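You operate a simulated robot arm through the tools that you are given. There is no shell and no other tool. Be economical: measure what you need, move in short steps, check, and stop when the job is done.

The job below is to be done with a simulated robot arm. You get a single attempt, and the scene is never put back.

TASK
Try both gauge pins in the upright hose end and correct the dial as the plate says.
Fine: each pin goes back in its hole; if green enters and red stops, the dial stays.

Only the result counts: the job must be done as asked and must still hold three seconds after the hand-in. Knocking over, shifting, dropping, spilling or breaking anything else fails it.

THE ROBOT
A 7-joint arm with a two-finger parallel gripper, fixed in place. Base frame: the origin is at the foot of the arm, x ahead of it, y to its left, z up; the work surface is at about z = 0.904. Units: m, degrees, N and s.
With the tool pointing down near the work surface it reaches from about 0.3 to 0.68 m from the base axis. Its first joint turns from -66.0 to 66.0 degrees. Payload 1.57 kg.
The tool frame sits at the grasp point between the pads (the TCP): z along the fingers, y along the line on which they close. The tips reach 0.03 m beyond it. Largest opening 0.11 m; finger width 0.024, thickness 0.012; the body of the gripper, 0.048 by 0.112 m, starts 0.078 m behind the TCP.
Orientation is told as [roll, pitch, yaw] about the base's x, y, z axes, in that order, counted from this pose: with the fingers straight down and closing along the base's y, the tool's x points along the base's -x, its y along +y and its z along -z.

THE INTERFACE
- The arm moves only by the tool jog_arm. Its argument "deltas" is a list of rows, each a list of 7 numbers: the shift along the tool's x, y, z in m, then the turn, a rotation vector about the tool's x, y, z in degrees, then the finger opening in m, from 0 to 0.11. In form: [[x, y, z, rx, ry, rz, gripper], ...]. A call has 1 to 12 rows; each row is the pose to reach, as a shift and turn from the pose commanded when the call began, along the tool's axes at that moment. A row lasts 0.2 s, in which the tool goes at most 0.05 m and 8.6 degrees; a call with a longer step from one row to the next is refused whole, and so is a gripper value outside its range. A pose out of reach is approached as far as the arm can. The call stops where the force on the tool passes 40 N (or 10 N more than at its start, if that is more) or the arm is blocked; 0.2 s more then pass. The fingers move at their own pace (about 0.108 m/s each) and stop on an object; they squeeze with about 39 N. The grip force told is the motor's: it shows also when the fingers shut on nothing. Time passes only in rows, and 0.2 s behind the last, so rows that repeat a pose let the fingers close. It gives the time, the measured TCP pose, the force on the tool (base axes), the opening and the grip force at its end, in the units of the frame above (readings bear some noise), and new pictures: "pictures" is both (left out), scene, wrist or none.
- Cameras (640 x 400 px; columns grow to the right, rows downward): "scene" is fixed at [0.1645, -0.4043, 1.417]; the picture's right is [0.73, -0.68, 0.00], its down [-0.32, -0.34, -0.89] and it looks along [0.60, 0.65, -0.46] (base axes); focal length 311 px, centre (320, 200). "wrist" rides on the gripper at [0.07, 0.016, -0.141] in the tool frame; the picture's right is [-0.23, 0.97, 0.00], its down [-0.85, -0.20, -0.48] and it looks along [-0.47, -0.11, 0.88] (tool axes); focal length 222 px, centre (320, 200). There is no depth. A picture from a camera that has moved, and an enlarged one, comes with that camera's place and axes in the base frame and with its lens. The place of the scene camera against the robot may be out by one fixed shift of up to 0.018 m in any direction.
- inspect(camera, box): a new picture of the part [left, top, right, bottom] of that camera's present view, enlarged. No time passes.
- hand_in(): hands the job in; it is judged then, once.

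Go step by step. Nothing tells you positions but the pictures and the camera data: compare them with the known pose of the tool, close in by small moves and look again before you grip or let go. The budget is 120 turns and 170 pictures, counting those below and the enlarged ones. Unless the task says otherwise, let go and move clear before handing in, and close with one line.

The tools are called after "Emit:" by a JSON object that holds its "name" and its "arguments". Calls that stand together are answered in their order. jog_arm: Moves the arm, as the interface text tells. Its arguments: {"type":"object","properties":{"deltas":{"type":"array","items":{"type":"array","items":{"type":"number"}}},"pictures":{"type":"string","enum":["both","scene","wrist","none"]}},"required":["deltas"]} The other tools are called the same way: inspect (camera, box) takes an enlarged picture of a part of a camera's view; hand_in () hands the job in.

At the start:

```text
t: 0.0
tool_pos: [0.4218, 0.0566, 1.2604]
ee_rot: [-0.1, 0.1, 0.0]
force: [0.9, 0.2, -0.2]
finger_gap: 0.1099
grasp_force: 0.0
```

scene: 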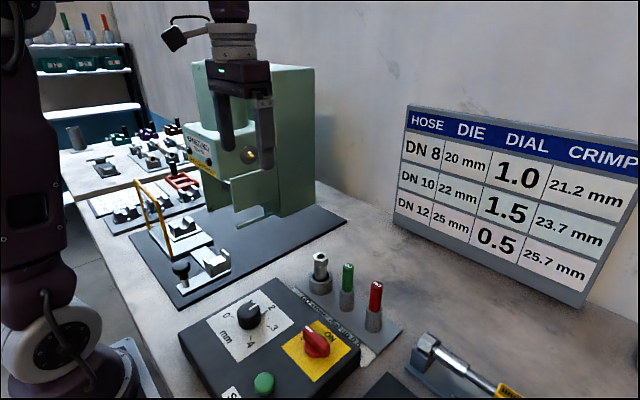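
wrist: 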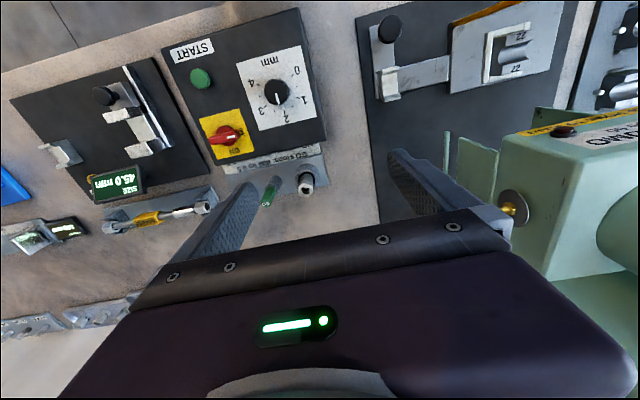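

I see the control box with the dial, a gauge block with an upright hose end, a green pin and a red pin behind it. I'll look closer at the plate and block.

Emit:
{"name": "inspect", "arguments": {"camera": "scene", "box": [280, 230, 420, 370]}}

Emit:
{"name": "inspect", "arguments": {"camera": "scene", "box": [180, 270, 360, 400]}}

Emit:
{"name": "inspect", "arguments": {"camera": "wrist", "box": [200, 130, 340, 230]}}

```text
2.86 times, centred on (350, 300) of scene
camera zoom: at [0.1645, -0.4043, 1.417], right [0.73, -0.68, 0.0], down [-0.32, -0.34, -0.89], along [0.6, 0.65, -0.46], focal length 889 px, centre (234, -86)
```

zoom: 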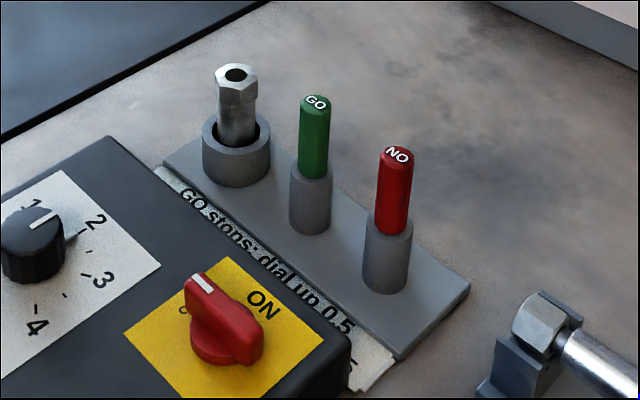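

```text
3.08 times, centred on (270, 335) of scene
camera zoom: at [0.1645, -0.4043, 1.417], right [0.73, -0.68, 0.0], down [-0.32, -0.34, -0.89], along [0.6, 0.65, -0.46], focal length 958 px, centre (474, -215)
```

zoom: 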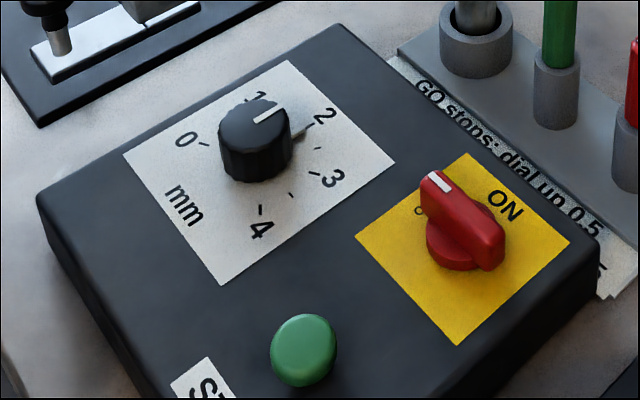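

```text
4.00 times, centred on (270, 180) of wrist
camera zoom: at [0.3527, 0.0744, 1.402], right [0.23, 0.97, 0.0], down [0.85, -0.2, 0.48], along [0.47, -0.11, -0.88], focal length 888 px, centre (520, 280)
```

zoom: 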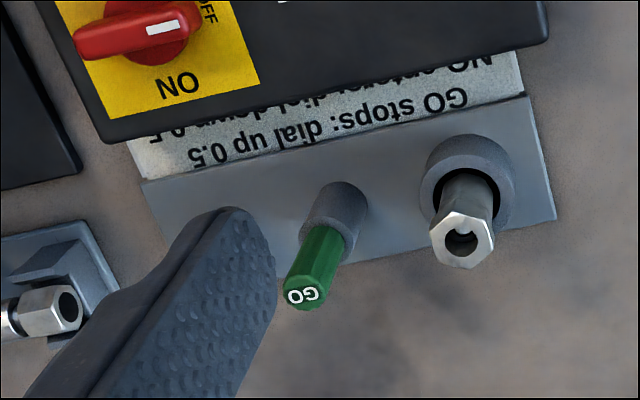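

The plate reads "GO stops: dial up 0.5", and below it probably "NO enters: dial down 0.5". I place the hose end at about (0.54, 0.00, top 0.995), green at (0.54, -0.08, top 1.013) and red at (0.54, -0.153). I'll move over the green pin.

Emit:
{"name": "jog_arm", "arguments": {"deltas": [[-0.02, -0.023, 0.016, 0, 0, 0, 0.11], [-0.04, -0.046, 0.033, 0, 0, 0, 0.09], [-0.06, -0.069, 0.05, 0, 0, 0, 0.07], [-0.08, -0.092, 0.067, 0, 0, 0, 0.06], [-0.1, -0.115, 0.084, 0, 0, 0, 0.06], [-0.118, -0.137, 0.1, 0, 0, 0, 0.06], [-0.118, -0.137, 0.1, 0, 0, 0, 0.06]]}}

```text
t: 1.6
tool_pos: [0.5413, -0.0783, 1.1579]
ee_rot: [0.0, 0.1, 0.0]
force: [0.6, 0.4, 0.3]
finger_gap: 0.0602
grasp_force: 0.0
camera wrist: at [0.4709, -0.0629, 1.3007], right [0.23, 0.97, 0.0], down [0.85, -0.2, 0.48], along [0.47, -0.11, -0.88], focal length 222 px, centre (320, 200)
```

scene: 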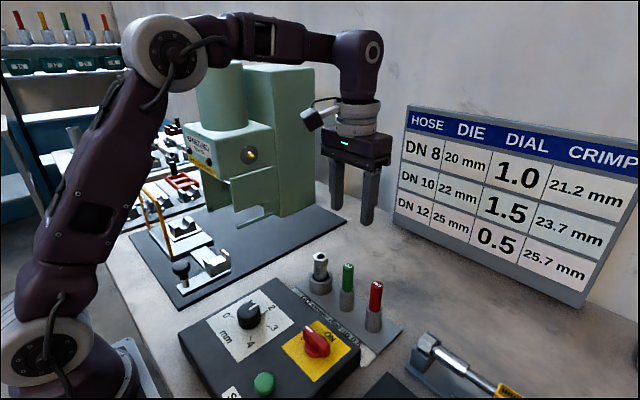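
wrist: 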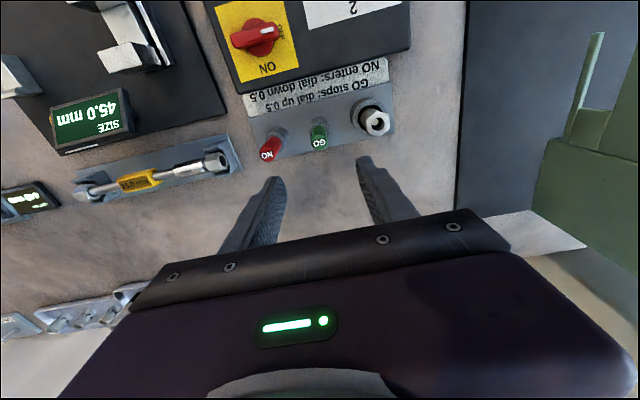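

The green pin top lies just where my estimate puts it. I'll enlarge to refine.

Emit:
{"name": "inspect", "arguments": {"camera": "wrist", "box": [240, 60, 400, 160]}}

Emit:
{"name": "inspect", "arguments": {"camera": "wrist", "box": [20, 70, 280, 230]}}

```text
4.00 times, centred on (320, 110) of wrist
camera zoom: at [0.4709, -0.0629, 1.3007], right [0.23, 0.97, 0.0], down [0.85, -0.2, 0.48], along [0.47, -0.11, -0.88], focal length 888 px, centre (320, 560)
```

zoom: 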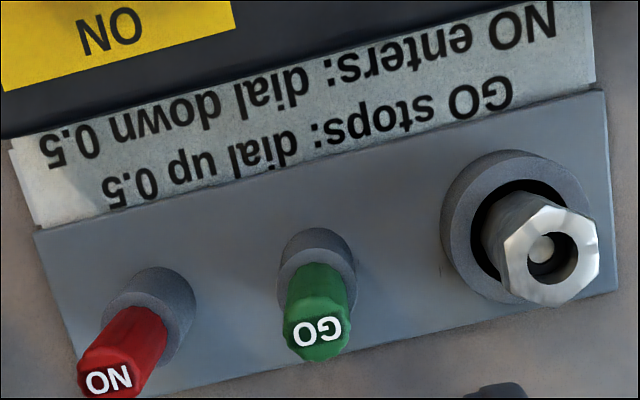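

```text
2.46 times, centred on (150, 150) of wrist
camera zoom: at [0.4709, -0.0629, 1.3007], right [0.23, 0.97, 0.0], down [0.85, -0.2, 0.48], along [0.47, -0.11, -0.88], focal length 547 px, centre (738, 323)
```

zoom: 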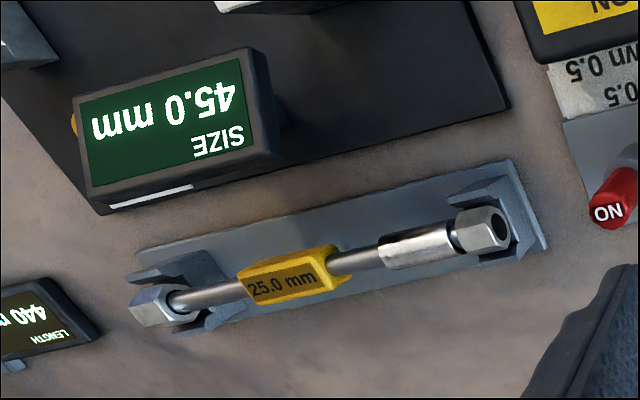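

Green pin axis is about (0.542, -0.080), top 1.014; holder top is near 0.95. Descending partway and checking.

Emit:
{"name": "jog_arm", "arguments": {"deltas": [[-0.001, -0.001, 0.04, 0, 0, 0, 0.06], [-0.001, -0.001, 0.08, 0, 0, 0, 0.06], [-0.001, -0.001, 0.12, 0, 0, 0, 0.06], [-0.001, -0.001, 0.12, 0, 0, 0, 0.06]]}}

```text
t: 2.6
tool_pos: [0.5407, -0.0801, 1.0401]
ee_rot: [0.0, 0.0, 0.1]
force: [-0.6, 0.4, 0.5]
finger_gap: 0.06
grasp_force: 0.2
camera wrist: at [0.4716, -0.064, 1.1812], right [0.23, 0.97, 0.0], down [0.85, -0.2, 0.48], along [0.47, -0.11, -0.88], focal length 222 px, centre (320, 200)
```

scene: 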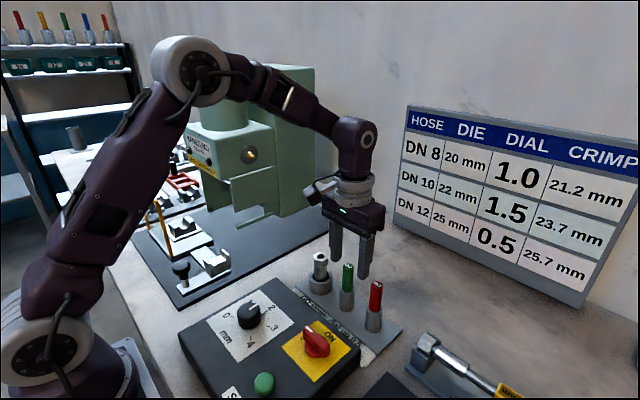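
wrist: 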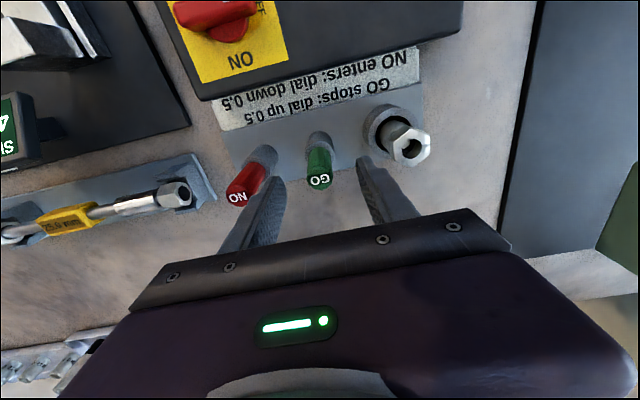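

Aligned. I'll descend to z≈0.998 and close.

Emit:
{"name": "jog_arm", "arguments": {"deltas": [[0, 0, 0.02, 0, 0, 0, 0.06], [0, 0, 0.041, 0, 0, 0, 0.06], [0, 0, 0.041, 0, 0, 0, 0.04], [0, 0, 0.041, 0, 0, 0, 0.02], [0, 0, 0.041, 0, 0, 0, 0.01], [0, 0, 0.041, 0, 0, 0, 0.0], [0, 0, 0.041, 0, 0, 0, 0.0]]}}

```text
t: 4.2
tool_pos: [0.5405, -0.0803, 1.0002]
ee_rot: [0.1, 0.0, -0.1]
force: [0.0, -0.4, -1.0]
finger_gap: 0.0207
grasp_force: 33.9
camera wrist: at [0.4717, -0.0637, 1.1408], right [0.23, 0.97, 0.0], down [0.85, -0.2, 0.48], along [0.47, -0.11, -0.88], focal length 222 px, centre (320, 200)
```

scene: 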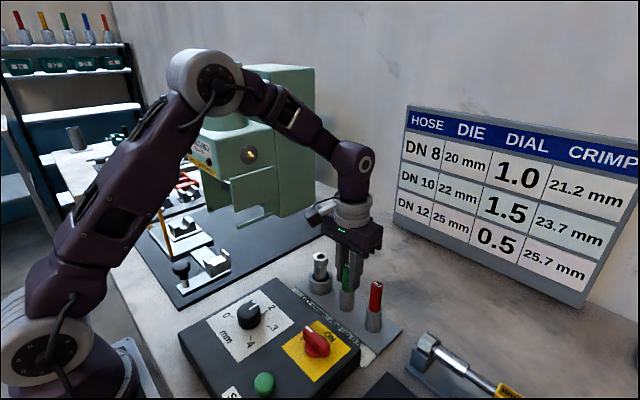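
wrist: 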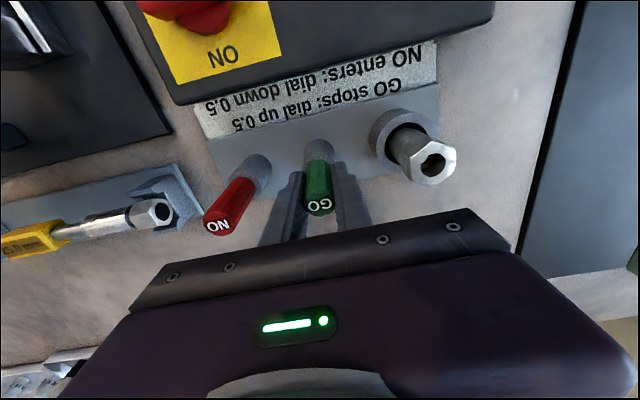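

Gripped at 20.7 mm. Lifting straight up.

Emit:
{"name": "jog_arm", "arguments": {"deltas": [[0, 0, -0.02, 0, 0, 0, 0.0], [0, 0, -0.04, 0, 0, 0, 0.0], [0, 0, -0.07, 0, 0, 0, 0.0], [0, 0, -0.1, 0, 0, 0, 0.0], [0, 0, -0.13, 0, 0, 0, 0.0], [0, 0, -0.13, 0, 0, 0, 0.0]]}}

```text
t: 5.6
tool_pos: [0.5415, -0.0806, 1.1292]
ee_rot: [0.0, 0.0, 0.0]
force: [0.6, -0.5, -0.7]
finger_gap: 0.0208
grasp_force: 34.6
camera wrist: at [0.4717, -0.0636, 1.2708], right [0.23, 0.97, 0.0], down [0.86, -0.2, 0.48], along [0.47, -0.11, -0.88], focal length 222 px, centre (320, 200)
```

scene: 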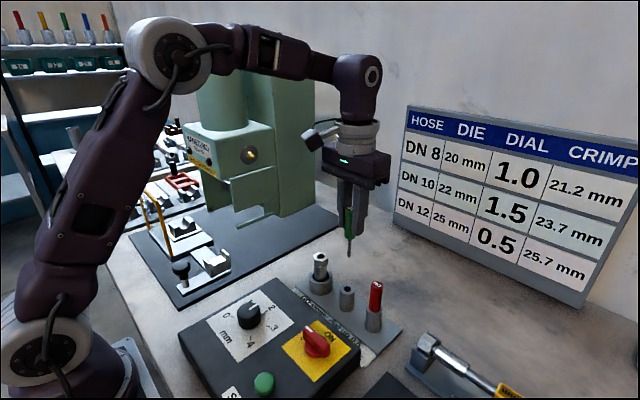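
wrist: 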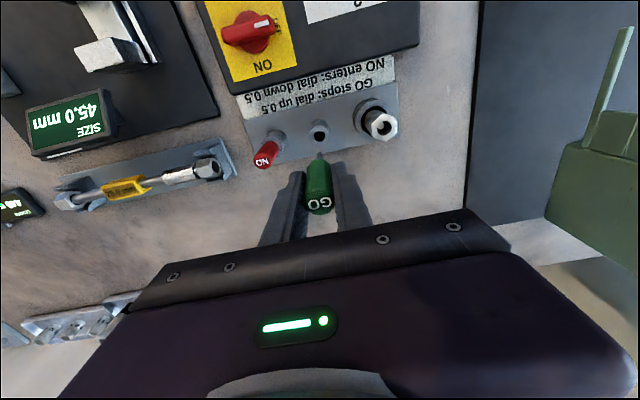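

Emit:
{"name": "inspect", "arguments": {"camera": "scene", "box": [290, 180, 400, 350]}}

Emit:
{"name": "inspect", "arguments": {"camera": "wrist", "box": [260, 80, 420, 220]}}

```text
2.35 times, centred on (345, 265) of scene
camera zoom: at [0.1646, -0.4043, 1.417], right [0.73, -0.68, 0.0], down [-0.32, -0.34, -0.89], along [0.6, 0.65, -0.46], focal length 732 px, centre (261, 47)
```

zoom: 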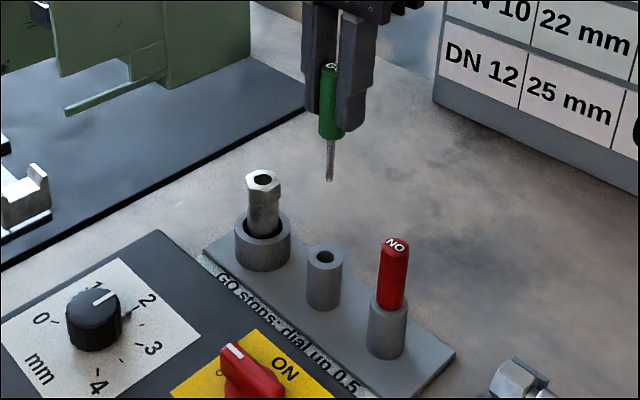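

```text
2.86 times, centred on (340, 150) of wrist
camera zoom: at [0.4717, -0.0636, 1.2708], right [0.23, 0.97, 0.0], down [0.86, -0.2, 0.48], along [0.47, -0.11, -0.88], focal length 635 px, centre (263, 343)
```

zoom: 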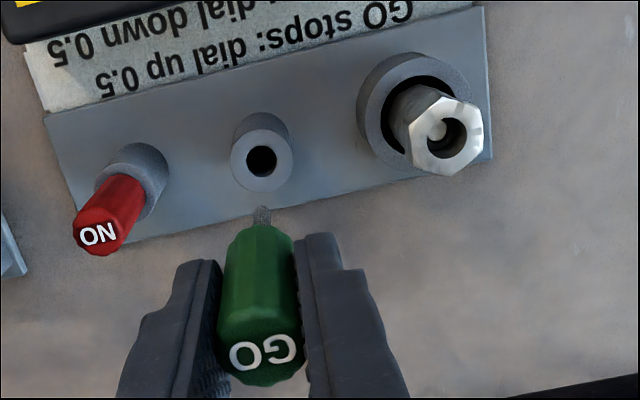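

The shank is about 45 mm long and its tip sits about 40 mm above the hose end. Shifting over the hose end (0.541, 0.000).

Emit:
{"name": "jog_arm", "arguments": {"deltas": [[0, 0.03, 0, 0, 0, 0, 0.0], [0, 0.06, 0, 0, 0, 0, 0.0], [0, 0.0805, 0, 0, 0, 0, 0.0], [0, 0.0805, 0, 0, 0, 0, 0.0]]}}

Emit:
{"name": "inspect", "arguments": {"camera": "wrist", "box": [270, 100, 370, 220]}}

Emit:
{"name": "inspect", "arguments": {"camera": "scene", "box": [270, 170, 370, 310]}}

```text
t: 6.6
tool_pos: [0.5406, 0.0012, 1.1293]
ee_rot: [0.0, -0.1, -0.1]
force: [0.2, 0.1, -0.9]
finger_gap: 0.0207
grasp_force: 34.3
camera wrist: at [0.4716, 0.017, 1.271], right [0.23, 0.97, 0.0], down [0.85, -0.2, 0.48], along [0.47, -0.11, -0.88], focal length 222 px, centre (320, 200)
```

scene: 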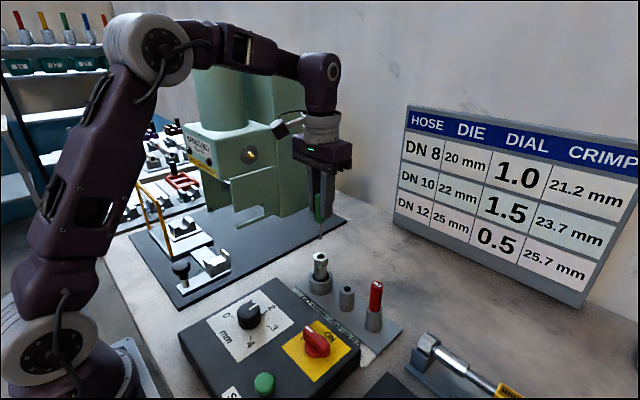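
wrist: 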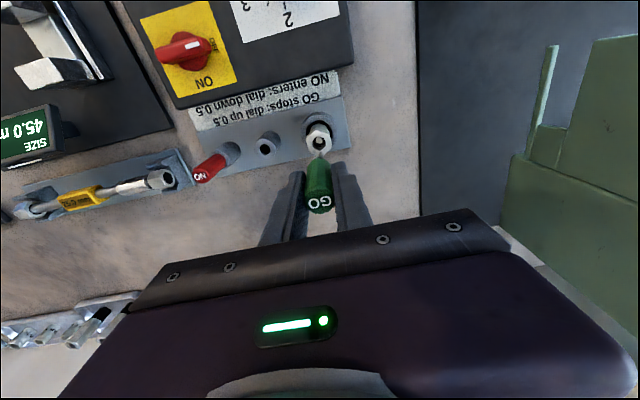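

```text
3.33 times, centred on (320, 160) of wrist
camera zoom: at [0.4716, 0.017, 1.271], right [0.23, 0.97, 0.0], down [0.85, -0.2, 0.48], along [0.47, -0.11, -0.88], focal length 740 px, centre (320, 333)
```

zoom: 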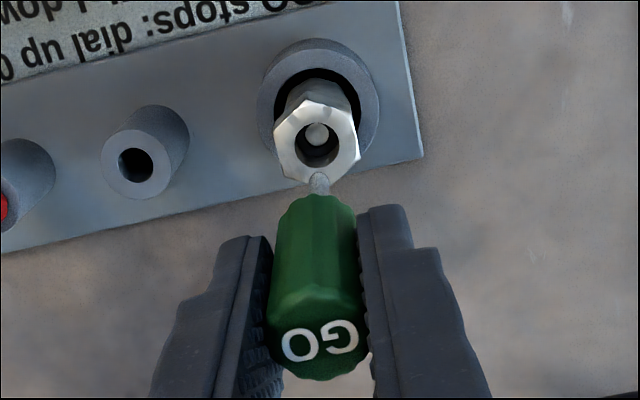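

```text
2.86 times, centred on (320, 240) of scene
camera zoom: at [0.1646, -0.4043, 1.417], right [0.73, -0.68, 0.0], down [-0.32, -0.34, -0.89], along [0.6, 0.65, -0.46], focal length 889 px, centre (320, 86)
```

zoom: 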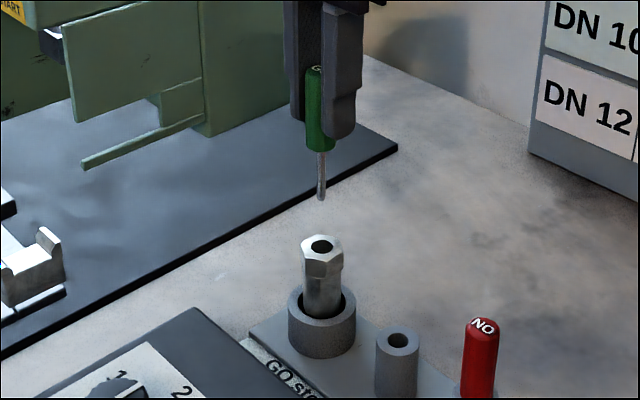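

Nearly aligned; I'll correct by about 1 mm and go down 30 mm, then look closely.

Emit:
{"name": "jog_arm", "arguments": {"deltas": [[0.001, -0.001, 0.01, 0, 0, 0, 0.0], [0.001, -0.001, 0.02, 0, 0, 0, 0.0], [0.001, -0.001, 0.03, 0, 0, 0, 0.0], [0.001, -0.001, 0.03, 0, 0, 0, 0.0]], "pictures": "none"}}

Emit:
{"name": "inspect", "arguments": {"camera": "wrist", "box": [280, 120, 360, 200]}}

Emit:
{"name": "inspect", "arguments": {"camera": "scene", "box": [290, 210, 350, 290]}}

```text
t: 7.6
tool_pos: [0.5411, -0.001, 1.1005]
ee_rot: [0.0, 0.0, 0.0]
force: [-0.2, -0.3, -1.0]
finger_gap: 0.0208
grasp_force: 33.7
```

```text
5.00 times, centred on (320, 160) of wrist
camera zoom: at [0.4712, 0.0161, 1.2411], right [0.23, 0.97, 0.0], down [0.85, -0.2, 0.48], along [0.47, -0.11, -0.88], focal length 1111 px, centre (320, 400)
```

zoom: 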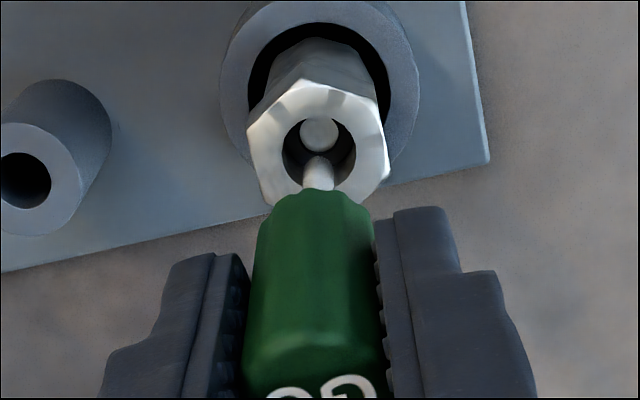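

```text
5.00 times, centred on (320, 250) of scene
camera zoom: at [0.1646, -0.4043, 1.417], right [0.73, -0.68, 0.0], down [-0.32, -0.34, -0.89], along [0.6, 0.65, -0.46], focal length 1556 px, centre (320, -50)
```

zoom: 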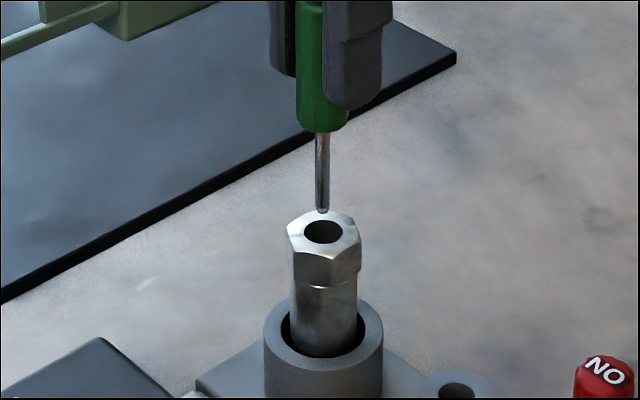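

Well centred; the tip is about 10 mm above the bore. I'll go down slowly.

Emit:
{"name": "jog_arm", "arguments": {"deltas": [[0, 0, 0.004, 0, 0, 0, 0.0], [0, 0, 0.008, 0, 0, 0, 0.0], [0, 0, 0.011, 0, 0, 0, 0.0], [0, 0, 0.014, 0, 0, 0, 0.0], [0, 0, 0.016, 0, 0, 0, 0.0], [0, 0, 0.018, 0, 0, 0, 0.0]], "pictures": "none"}}

Emit:
{"name": "inspect", "arguments": {"camera": "wrist", "box": [280, 120, 360, 200]}}

Emit:
{"name": "inspect", "arguments": {"camera": "scene", "box": [290, 210, 350, 290]}}

```text
t: 9.0
tool_pos: [0.5395, -0.0011, 1.0823]
ee_rot: [0.0, 0.0, -0.1]
force: [0.3, 0.1, -0.6]
finger_gap: 0.0209
grasp_force: 34.5
```

```text
5.00 times, centred on (320, 160) of wrist
camera zoom: at [0.4706, 0.0156, 1.2231], right [0.23, 0.97, 0.0], down [0.86, -0.2, 0.48], along [0.47, -0.11, -0.88], focal length 1111 px, centre (320, 400)
```

zoom: 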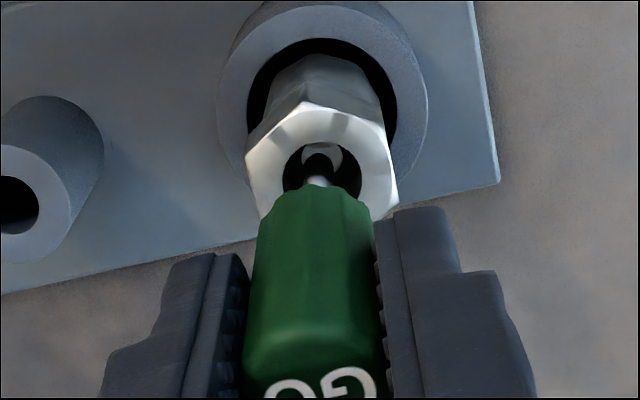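

```text
5.00 times, centred on (320, 250) of scene
camera zoom: at [0.1646, -0.4043, 1.417], right [0.73, -0.68, 0.0], down [-0.32, -0.34, -0.89], along [0.6, 0.65, -0.46], focal length 1556 px, centre (320, -50)
```

zoom: 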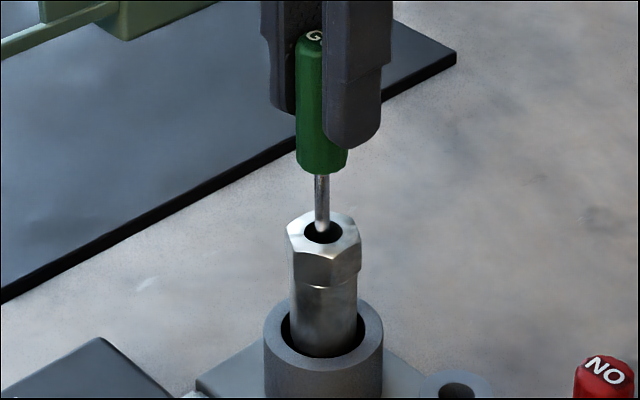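

The tip is in the bore without touching. Continuing down in small steps.

Emit:
{"name": "jog_arm", "arguments": {"deltas": [[0, 0, 0.002, 0, 0, 0, 0.0], [0, 0, 0.004, 0, 0, 0, 0.0], [0, 0, 0.006, 0, 0, 0, 0.0], [0, 0, 0.008, 0, 0, 0, 0.0], [0, 0, 0.01, 0, 0, 0, 0.0], [0, 0, 0.012, 0, 0, 0, 0.0]], "pictures": "none"}}

Emit:
{"name": "inspect", "arguments": {"camera": "scene", "box": [290, 210, 350, 290]}}

```text
t: 10.4
tool_pos: [0.5398, -0.0008, 1.0695]
ee_rot: [0.0, 0.0, 0.0]
force: [-0.1, -0.7, -0.2]
finger_gap: 0.0205
grasp_force: 34.2
```

```text
5.00 times, centred on (320, 250) of scene
camera zoom: at [0.1646, -0.4043, 1.417], right [0.73, -0.68, 0.0], down [-0.32, -0.34, -0.89], along [0.6, 0.65, -0.46], focal length 1556 px, centre (320, -50)
```

zoom: 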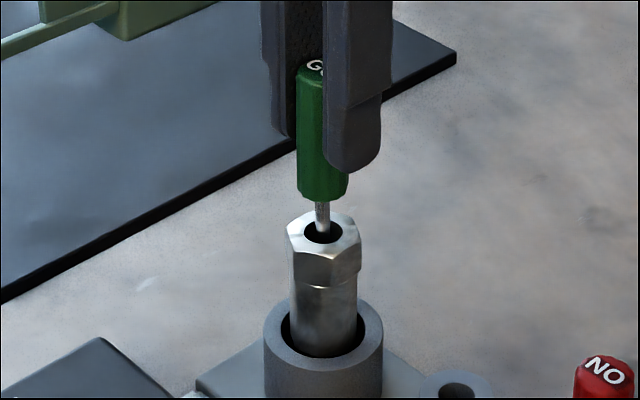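

Emit:
{"name": "jog_arm", "arguments": {"deltas": [[0, 0, 0.002, 0, 0, 0, 0.0], [0, 0, 0.004, 0, 0, 0, 0.0], [0, 0, 0.006, 0, 0, 0, 0.0], [0, 0, 0.008, 0, 0, 0, 0.0], [0, 0, 0.01, 0, 0, 0, 0.0], [0, 0, 0.012, 0, 0, 0, 0.0]], "pictures": "none"}}

Emit:
{"name": "inspect", "arguments": {"camera": "scene", "box": [290, 210, 350, 290]}}

```text
t: 11.8
tool_pos: [0.5405, -0.0013, 1.0565]
ee_rot: [0.0, 0.0, 0.0]
force: [0.3, -0.3, -1.3]
finger_gap: 0.0207
grasp_force: 33.9
```

```text
5.00 times, centred on (320, 250) of scene
camera zoom: at [0.1646, -0.4043, 1.417], right [0.73, -0.68, 0.0], down [-0.32, -0.34, -0.89], along [0.6, 0.65, -0.46], focal length 1556 px, centre (320, -50)
```

zoom: 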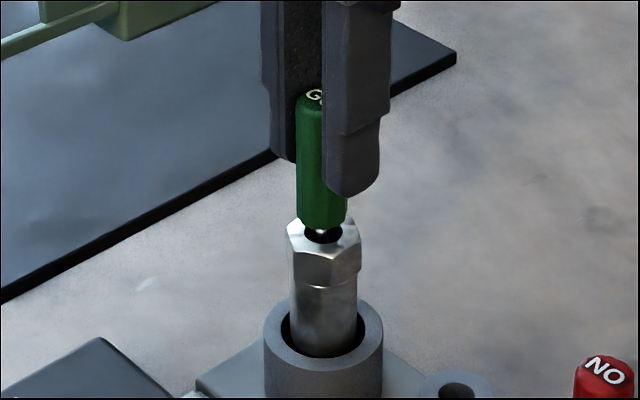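

No resistance so far. Lowering the last few millimetres to find the shoulder.

Emit:
{"name": "jog_arm", "arguments": {"deltas": [[0, 0, 0.001, 0, 0, 0, 0.0], [0, 0, 0.002, 0, 0, 0, 0.0], [0, 0, 0.003, 0, 0, 0, 0.0], [0, 0, 0.004, 0, 0, 0, 0.0]], "pictures": "none"}}

Emit:
{"name": "inspect", "arguments": {"camera": "scene", "box": [290, 210, 350, 290]}}

```text
t: 12.8
tool_pos: [0.5409, -0.0003, 1.053]
ee_rot: [0.0, 0.1, 0.0]
force: [0.1, -0.1, -0.5]
finger_gap: 0.0207
grasp_force: 34.1
```

```text
5.00 times, centred on (320, 250) of scene
camera zoom: at [0.1646, -0.4043, 1.417], right [0.73, -0.68, 0.0], down [-0.32, -0.34, -0.89], along [0.6, 0.65, -0.46], focal length 1556 px, centre (320, -50)
```

zoom: 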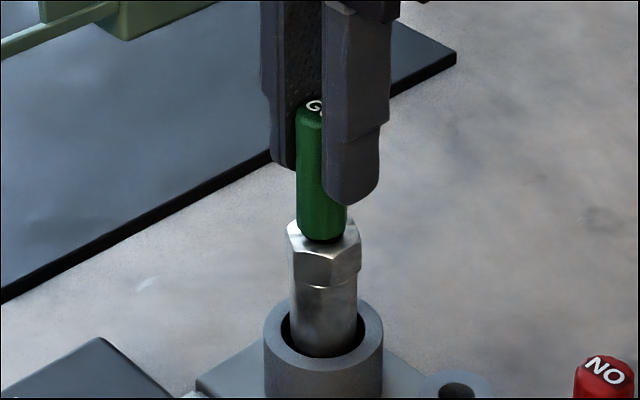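

Emit:
{"name": "jog_arm", "arguments": {"deltas": [[0, 0, 0.001, 0, 0, 0, 0.0], [0, 0, 0.002, 0, 0, 0, 0.0], [0, 0, 0.003, 0, 0, 0, 0.0], [0, 0, 0.003, 0, 0, 0, 0.0]], "pictures": "none"}}

Emit:
{"name": "inspect", "arguments": {"camera": "scene", "box": [290, 210, 350, 290]}}

```text
t: 13.8
tool_pos: [0.5398, -0.0008, 1.0504]
ee_rot: [0.0, 0.1, 0.1]
force: [0.1, -0.5, 0.3]
finger_gap: 0.0207
grasp_force: 34.6
```

```text
5.00 times, centred on (320, 250) of scene
camera zoom: at [0.1645, -0.4043, 1.417], right [0.73, -0.68, 0.0], down [-0.32, -0.34, -0.89], along [0.6, 0.65, -0.46], focal length 1556 px, centre (320, -50)
```

zoom: 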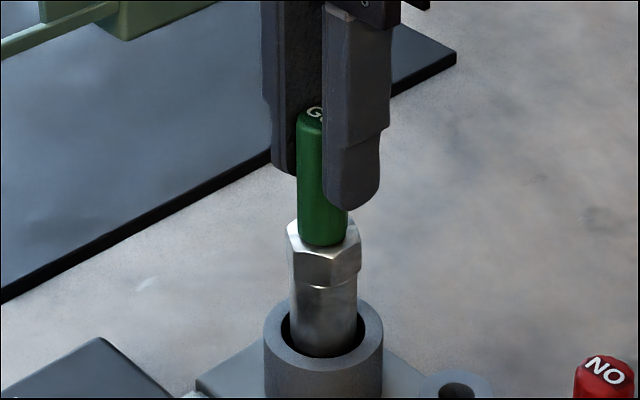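

Emit:
{"name": "jog_arm", "arguments": {"deltas": [[0, 0, 0.001, 0, 0, 0, 0.0], [0, 0, 0.002, 0, 0, 0, 0.0], [0, 0, 0.002, 0, 0, 0, 0.0]], "pictures": "none"}}

```text
t: 14.6
tool_pos: [0.5403, -0.0004, 1.0481]
ee_rot: [-0.1, -0.1, 0.0]
force: [-0.4, 0.3, 18.5]
finger_gap: 0.0207
grasp_force: 33.8
```

Contact force 18.5 N now. I'll check whether it is the handle's shoulder resting on the hex face.

Emit:
{"name": "inspect", "arguments": {"camera": "scene", "box": [300, 230, 340, 280]}}

Emit:
{"name": "inspect", "arguments": {"camera": "wrist", "box": [280, 120, 360, 220]}}

```text
8.00 times, centred on (320, 255) of scene
camera zoom: at [0.1642, -0.4043, 1.417], right [0.73, -0.68, 0.0], down [-0.32, -0.34, -0.89], along [0.6, 0.65, -0.46], focal length 2490 px, centre (320, -240)
```

zoom: 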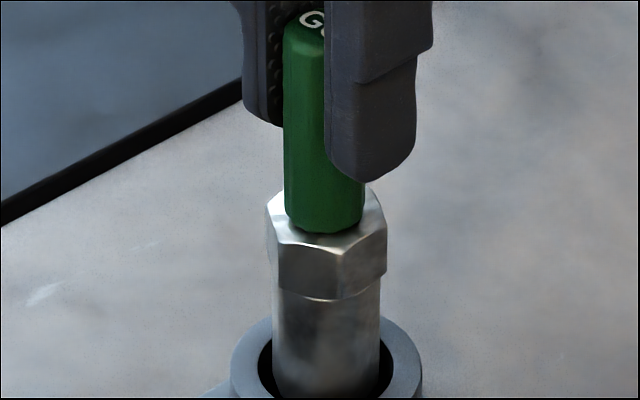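

```text
4.00 times, centred on (320, 170) of wrist
camera zoom: at [0.4704, 0.0157, 1.1904], right [0.23, 0.97, 0.0], down [0.85, -0.2, 0.48], along [0.47, -0.11, -0.88], focal length 888 px, centre (320, 320)
```

zoom: 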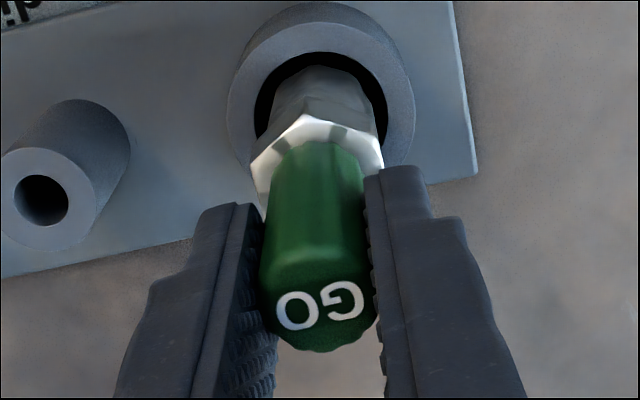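

The green pin enters fully to its shoulder. Now lifting it out and returning it over its own hole.

Emit:
{"name": "jog_arm", "arguments": {"deltas": [[0, 0, -0.01, 0, 0, 0, 0.0], [0, 0, -0.025, 0, 0, 0, 0.0], [0, 0, -0.045, 0, 0, 0, 0.0], [0, 0, -0.065, 0, 0, 0, 0.0], [0, 0, -0.081, 0, 0, 0, 0.0], [-0.001, -0.03, -0.081, 0, 0, 0, 0.0], [-0.001, -0.06, -0.081, 0, 0, 0, 0.0], [-0.001, -0.0795, -0.081, 0, 0, 0, 0.0], [-0.001, -0.0795, -0.04, 0, 0, 0, 0.0], [-0.001, -0.0795, -0.01, 0, 0, 0, 0.0], [-0.001, -0.0795, -0.0, 0, 0, 0, 0.0]], "pictures": "none"}}

Emit:
{"name": "inspect", "arguments": {"camera": "wrist", "box": [280, 120, 360, 200]}}

Emit:
{"name": "inspect", "arguments": {"camera": "scene", "box": [310, 230, 390, 330]}}

```text
t: 17.0
tool_pos: [0.5415, -0.0796, 1.0489]
ee_rot: [0.0, 0.1, 0.0]
force: [0.2, 0.3, 0.0]
finger_gap: 0.0208
grasp_force: 33.8
```

```text
5.00 times, centred on (320, 160) of wrist
camera zoom: at [0.4716, -0.0639, 1.1903], right [0.23, 0.97, 0.0], down [0.86, -0.2, 0.48], along [0.47, -0.11, -0.88], focal length 1111 px, centre (320, 400)
```

zoom: 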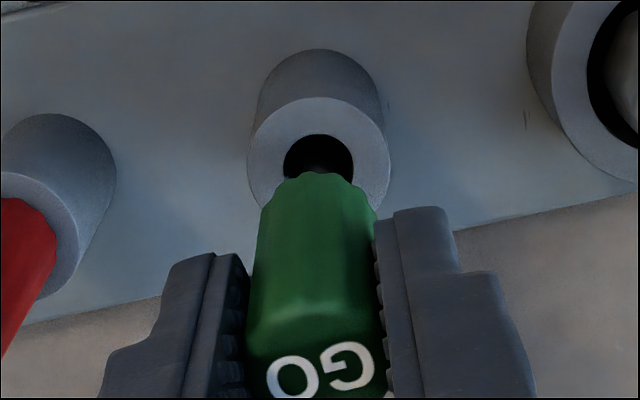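

```text
4.00 times, centred on (350, 280) of scene
camera zoom: at [0.1646, -0.4043, 1.417], right [0.73, -0.68, 0.0], down [-0.32, -0.34, -0.89], along [0.6, 0.65, -0.46], focal length 1245 px, centre (200, -120)
```

zoom: 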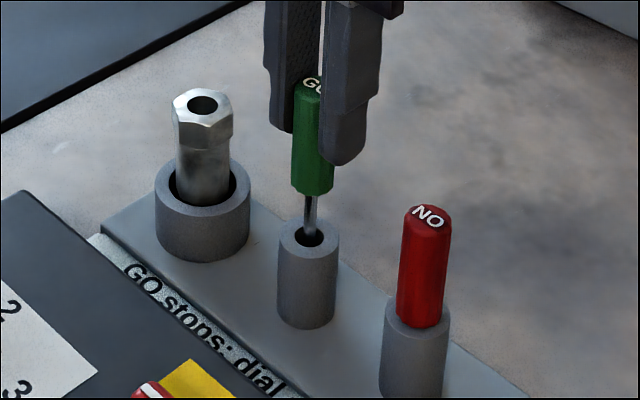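

Tip is centred in the hole mouth. Lowering the rest (49 mm) to the original height.

Emit:
{"name": "jog_arm", "arguments": {"deltas": [[0, 0, 0.007, 0, 0, 0, 0.0], [0, 0, 0.014, 0, 0, 0, 0.0], [0, 0, 0.021, 0, 0, 0, 0.0], [0, 0, 0.028, 0, 0, 0, 0.0], [0, 0, 0.035, 0, 0, 0, 0.0], [0, 0, 0.042, 0, 0, 0, 0.0], [0, 0, 0.046, 0, 0, 0, 0.0], [0, 0, 0.0485, 0, 0, 0, 0.0], [0, 0, 0.0485, 0, 0, 0, 0.0]], "pictures": "none"}}

Emit:
{"name": "inspect", "arguments": {"camera": "scene", "box": [310, 230, 390, 330]}}

```text
t: 18.3
tool_pos: [0.5439, -0.0803, 1.0152]
ee_rot: [-0.1, -0.3, 0.0]
force: [1.5, -2.1, 3.5]
finger_gap: 0.0203
grasp_force: 33.2
stopped in row 6: the force on the tool passed its limit (the readings are from after the stop); the commanded pose is now the measured one
```

```text
4.00 times, centred on (350, 280) of scene
camera zoom: at [0.1644, -0.4043, 1.417], right [0.73, -0.68, 0.0], down [-0.32, -0.34, -0.89], along [0.6, 0.65, -0.46], focal length 1245 px, centre (200, -120)
```

zoom: 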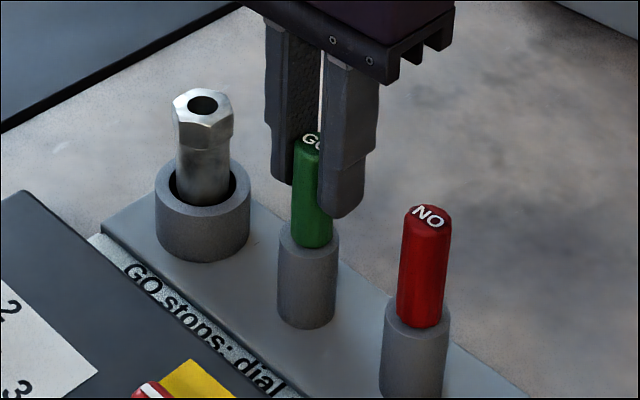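

The handle's shoulder is down on the holder (the pin had crept down in the grip, so it seated earlier). I'll release it and look.

Emit:
{"name": "jog_arm", "arguments": {"deltas": [[0, 0, 0, 0, 0, 0, 0.03], [0, 0, 0, 0, 0, 0, 0.055], [0, 0, 0, 0, 0, 0, 0.055], [0, 0, -0.03, 0, 0, 0, 0.055], [0, 0, -0.07, 0, 0, 0, 0.055], [0, 0, -0.11, 0, 0, 0, 0.055], [0, 0, -0.11, 0, 0, 0, 0.055]]}}

Emit:
{"name": "inspect", "arguments": {"camera": "scene", "box": [280, 230, 420, 370]}}

```text
t: 19.9
tool_pos: [0.5426, -0.0809, 1.1257]
ee_rot: [-0.1, -0.3, 0.1]
force: [-0.4, 0.3, -0.4]
finger_gap: 0.0549
grasp_force: 0.1
camera wrist: at [0.4718, -0.0637, 1.2664], right [0.23, 0.97, 0.0], down [0.85, -0.2, 0.48], along [0.47, -0.11, -0.88], focal length 222 px, centre (320, 200)
```

scene: 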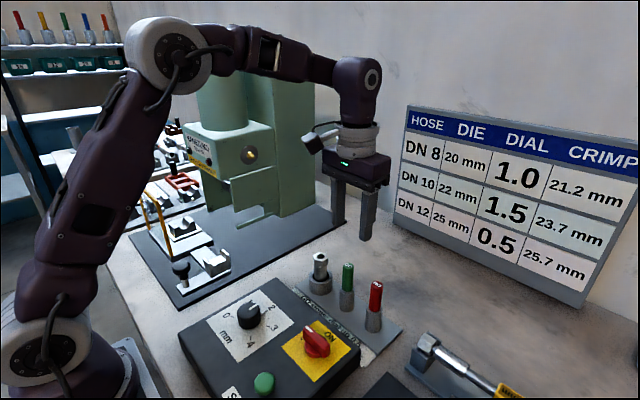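
wrist: 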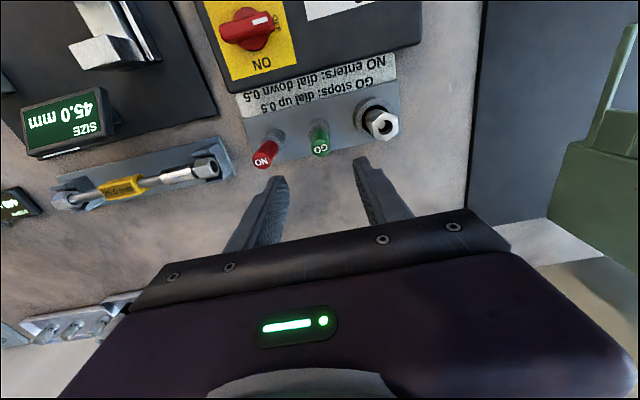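

```text
2.86 times, centred on (350, 300) of scene
camera zoom: at [0.1645, -0.4043, 1.417], right [0.73, -0.68, 0.0], down [-0.32, -0.34, -0.89], along [0.6, 0.65, -0.46], focal length 889 px, centre (234, -86)
```

zoom: 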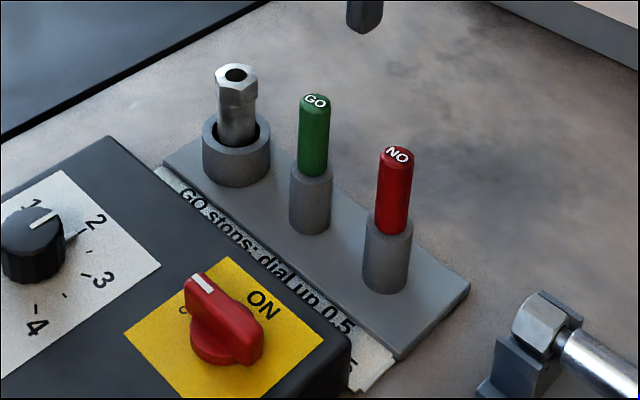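

Green is back in its hole. Now over the red pin (0.541, -0.151).

Emit:
{"name": "jog_arm", "arguments": {"deltas": [[0.001, -0.035, 0.0, 0, 0.3, 0, 0.055], [0.001, -0.07, 0.03, 0, 0.3, 0, 0.055], [0.001, -0.07, 0.07, 0, 0.3, 0, 0.055], [0.001, -0.07, 0.085, 0, 0.3, 0, 0.055], [0.001, -0.07, 0.085, 0, 0.3, 0, 0.055]], "pictures": "wrist"}}

Emit:
{"name": "inspect", "arguments": {"camera": "wrist", "box": [260, 120, 380, 220]}}

```text
t: 21.1
tool_pos: [0.5402, -0.1507, 1.0386]
ee_rot: [-0.1, 0.0, 0.0]
force: [-0.9, -0.1, -0.1]
finger_gap: 0.055
grasp_force: 0.1
camera wrist: at [0.4715, -0.1337, 1.1806], right [0.23, 0.97, 0.0], down [0.86, -0.2, 0.48], along [0.47, -0.11, -0.88], focal length 222 px, centre (320, 200)
```

wrist: 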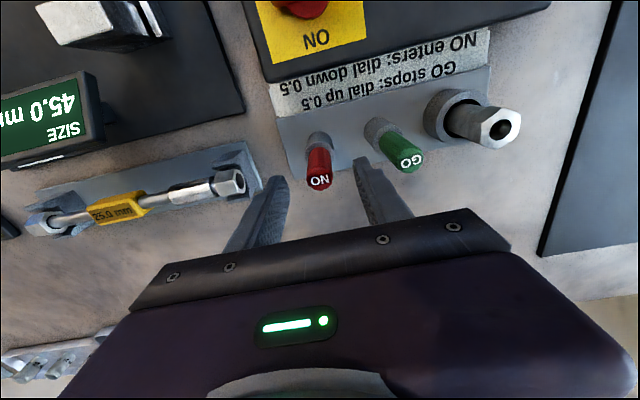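

```text
4.00 times, centred on (320, 170) of wrist
camera zoom: at [0.4715, -0.1337, 1.1806], right [0.23, 0.97, 0.0], down [0.86, -0.2, 0.48], along [0.47, -0.11, -0.88], focal length 888 px, centre (320, 320)
```

zoom: 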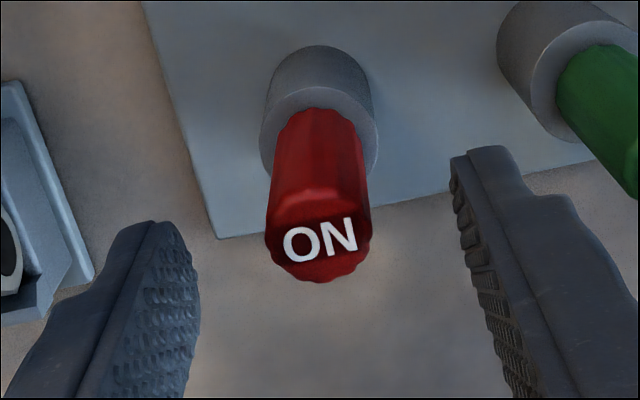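

Aligned with the red pin. Descending and gripping.

Emit:
{"name": "jog_arm", "arguments": {"deltas": [[0, 0, 0.02, 0, 0, 0, 0.055], [0, 0, 0.043, 0, 0, 0, 0.055], [0, 0, 0.043, 0, 0, 0, 0.04], [0, 0, 0.043, 0, 0, 0, 0.02], [0, 0, 0.043, 0, 0, 0, 0.01], [0, 0, 0.043, 0, 0, 0, 0.0], [0, 0, 0.043, 0, 0, 0, 0.0]], "pictures": "none"}}

Emit:
{"name": "inspect", "arguments": {"camera": "scene", "box": [320, 230, 420, 350]}}

```text
t: 22.7
tool_pos: [0.5404, -0.1497, 0.9969]
ee_rot: [-0.2, 0.0, 0.1]
force: [0.1, 0.2, 0.0]
finger_gap: 0.0208
grasp_force: 34.1
```

```text
3.33 times, centred on (370, 290) of scene
camera zoom: at [0.1645, -0.4043, 1.417], right [0.73, -0.68, 0.0], down [-0.32, -0.34, -0.89], along [0.6, 0.65, -0.46], focal length 1038 px, centre (153, -100)
```

zoom: 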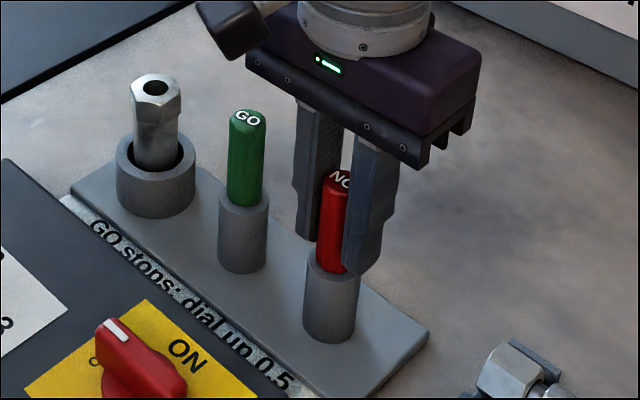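

Emit:
{"name": "jog_arm", "arguments": {"deltas": [[0, 0, -0.02, 0, 0, 0, 0.0], [0, 0, -0.05, 0, 0, 0, 0.0], [0, 0, -0.095, 0, 0, 0, 0.0], [0, 0, -0.135, 0, 0, 0, 0.0], [0, 0.04, -0.135, 0, 0, 0, 0.0], [0, 0.08, -0.135, 0, 0, 0, 0.0], [0, 0.12, -0.135, 0, 0, 0, 0.0], [0, 0.149, -0.135, 0, 0, 0, 0.0], [0, 0.149, -0.125, 0, 0, 0, 0.0]], "pictures": "none"}}

Emit:
{"name": "inspect", "arguments": {"camera": "wrist", "box": [270, 100, 370, 220]}}

Emit:
{"name": "inspect", "arguments": {"camera": "scene", "box": [270, 170, 370, 310]}}

```text
t: 24.7
tool_pos: [0.5394, -0.0006, 1.1224]
ee_rot: [-0.1, 0.0, 0.0]
force: [0.2, 0.5, -0.6]
finger_gap: 0.0207
grasp_force: 34.4
```

```text
3.33 times, centred on (320, 160) of wrist
camera zoom: at [0.4707, 0.0157, 1.2634], right [0.23, 0.97, 0.0], down [0.85, -0.2, 0.48], along [0.47, -0.11, -0.88], focal length 740 px, centre (320, 333)
```

zoom: 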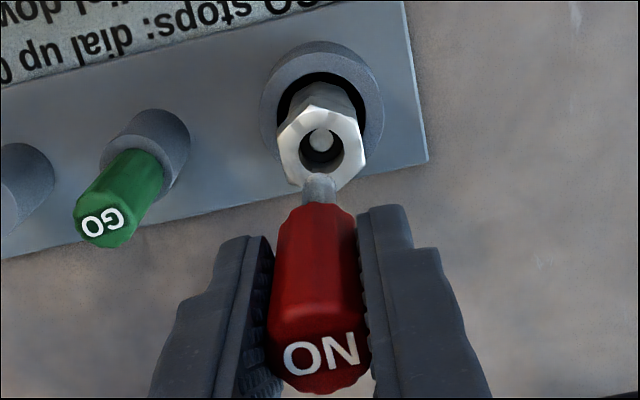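

```text
2.86 times, centred on (320, 240) of scene
camera zoom: at [0.1646, -0.4043, 1.417], right [0.73, -0.68, 0.0], down [-0.32, -0.34, -0.89], along [0.6, 0.65, -0.46], focal length 889 px, centre (320, 86)
```

zoom: 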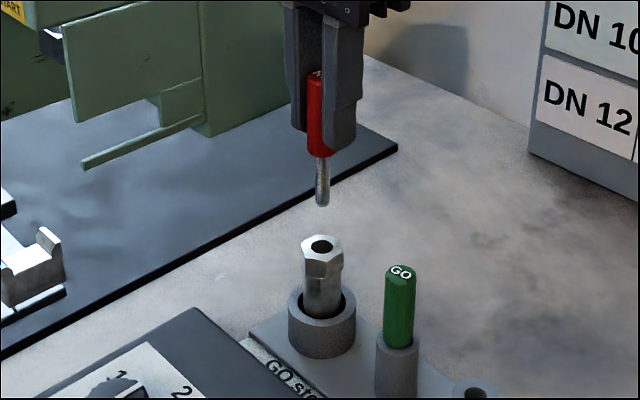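

Red's shank is thicker. Nearly aligned; shift 0.8 mm in y, descend 22 mm and look.

Emit:
{"name": "jog_arm", "arguments": {"deltas": [[0, 0.0008, 0.01, 0, 0, 0, 0.0], [0, 0.0008, 0.02, 0, 0, 0, 0.0], [0, 0.0008, 0.024, 0, 0, 0, 0.0], [0, 0.0008, 0.024, 0, 0, 0, 0.0]], "pictures": "none"}}

Emit:
{"name": "inspect", "arguments": {"camera": "wrist", "box": [280, 120, 360, 200]}}

Emit:
{"name": "inspect", "arguments": {"camera": "scene", "box": [290, 210, 350, 290]}}

```text
t: 25.7
tool_pos: [0.5415, -0.0006, 1.0969]
ee_rot: [-0.1, 0.0, 0.0]
force: [0.0, 0.0, -1.0]
finger_gap: 0.0205
grasp_force: 33.7
```

```text
5.00 times, centred on (320, 160) of wrist
camera zoom: at [0.4714, 0.0159, 1.2392], right [0.23, 0.97, 0.0], down [0.86, -0.2, 0.48], along [0.47, -0.11, -0.88], focal length 1111 px, centre (320, 400)
```

zoom: 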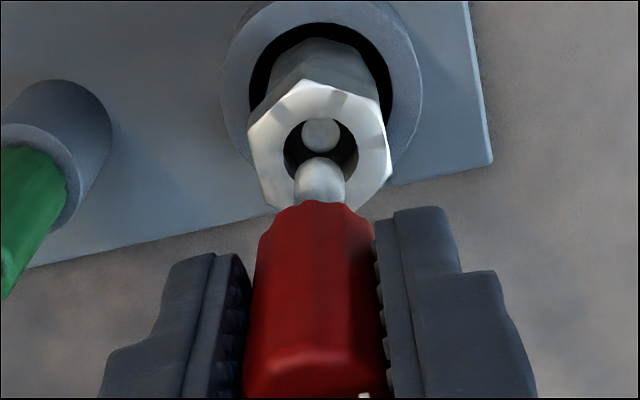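

```text
5.00 times, centred on (320, 250) of scene
camera zoom: at [0.1646, -0.4043, 1.417], right [0.73, -0.68, 0.0], down [-0.32, -0.34, -0.89], along [0.6, 0.65, -0.46], focal length 1556 px, centre (320, -50)
```

zoom: 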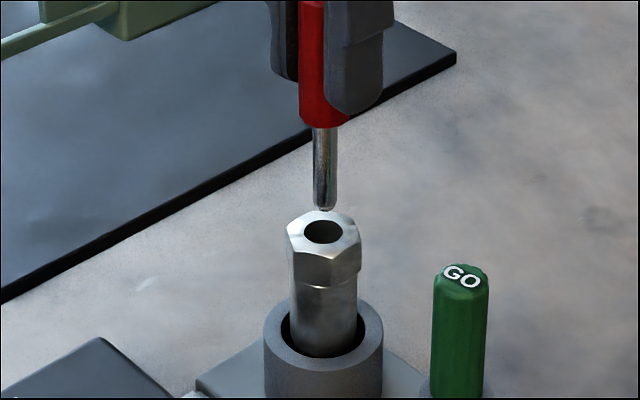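

Emit:
{"name": "jog_arm", "arguments": {"deltas": [[0.001, 0.0002, 0.003, 0, 0, 0, 0.0], [0.001, 0.0002, 0.006, 0, 0, 0, 0.0], [0.001, 0.0002, 0.009, 0, 0, 0, 0.0], [0.001, 0.0002, 0.012, 0, 0, 0, 0.0], [0.001, 0.0002, 0.014, 0, 0, 0, 0.0], [0.001, 0.0002, 0.016, 0, 0, 0, 0.0]], "pictures": "none"}}

Emit:
{"name": "inspect", "arguments": {"camera": "wrist", "box": [280, 120, 360, 200]}}

Emit:
{"name": "inspect", "arguments": {"camera": "scene", "box": [290, 210, 350, 290]}}

```text
t: 27.1
tool_pos: [0.54, 0.0001, 1.0809]
ee_rot: [0.0, -0.1, 0.0]
force: [-0.4, -0.5, -1.1]
finger_gap: 0.0204
grasp_force: 33.8
```

```text
5.00 times, centred on (320, 160) of wrist
camera zoom: at [0.4701, 0.0163, 1.2231], right [0.23, 0.97, 0.0], down [0.86, -0.2, 0.48], along [0.47, -0.11, -0.88], focal length 1111 px, centre (320, 400)
```

zoom: 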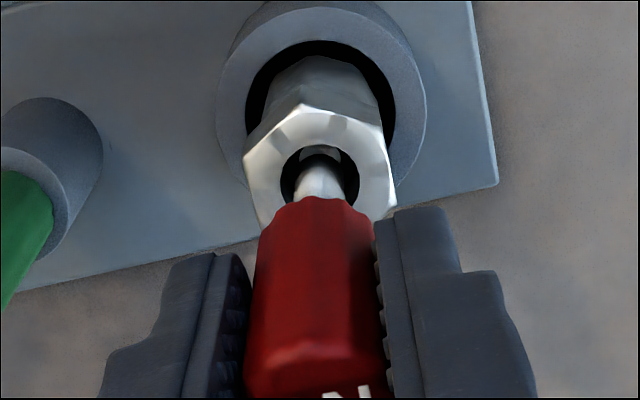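

```text
5.00 times, centred on (320, 250) of scene
camera zoom: at [0.1646, -0.4043, 1.417], right [0.73, -0.68, 0.0], down [-0.32, -0.34, -0.89], along [0.6, 0.65, -0.46], focal length 1556 px, centre (320, -50)
```

zoom: 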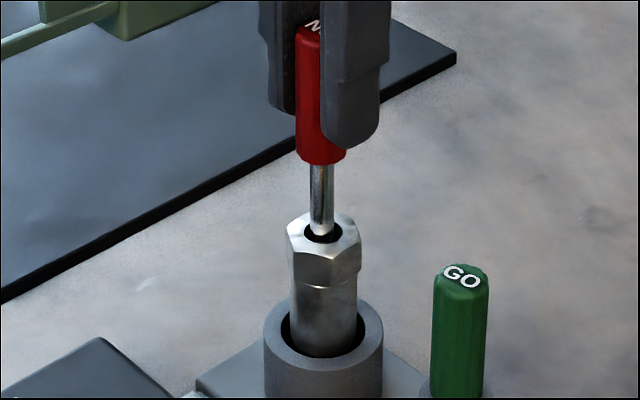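

Tip inside the mouth. Continuing slowly.

Emit:
{"name": "jog_arm", "arguments": {"deltas": [[-0.0003, 0.0003, 0.002, 0, 0, 0, 0.0], [-0.0003, 0.0003, 0.004, 0, 0, 0, 0.0], [-0.0003, 0.0003, 0.006, 0, 0, 0, 0.0], [-0.0003, 0.0003, 0.008, 0, 0, 0, 0.0], [-0.0003, 0.0003, 0.01, 0, 0, 0, 0.0], [-0.0003, 0.0003, 0.012, 0, 0, 0, 0.0]], "pictures": "none"}}

Emit:
{"name": "inspect", "arguments": {"camera": "scene", "box": [290, 210, 350, 290]}}

```text
t: 28.5
tool_pos: [0.5395, 0.0002, 1.07]
ee_rot: [-0.1, -0.1, 0.0]
force: [0.2, -0.6, -0.5]
finger_gap: 0.0208
grasp_force: 33.7
```

```text
5.00 times, centred on (320, 250) of scene
camera zoom: at [0.1646, -0.4043, 1.417], right [0.73, -0.68, 0.0], down [-0.32, -0.34, -0.89], along [0.6, 0.65, -0.46], focal length 1556 px, centre (320, -50)
```

zoom: 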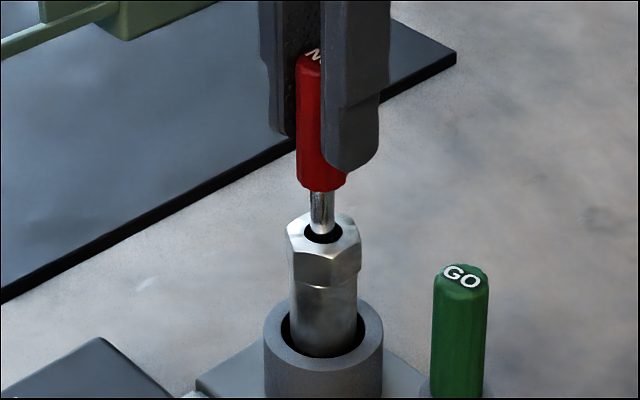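

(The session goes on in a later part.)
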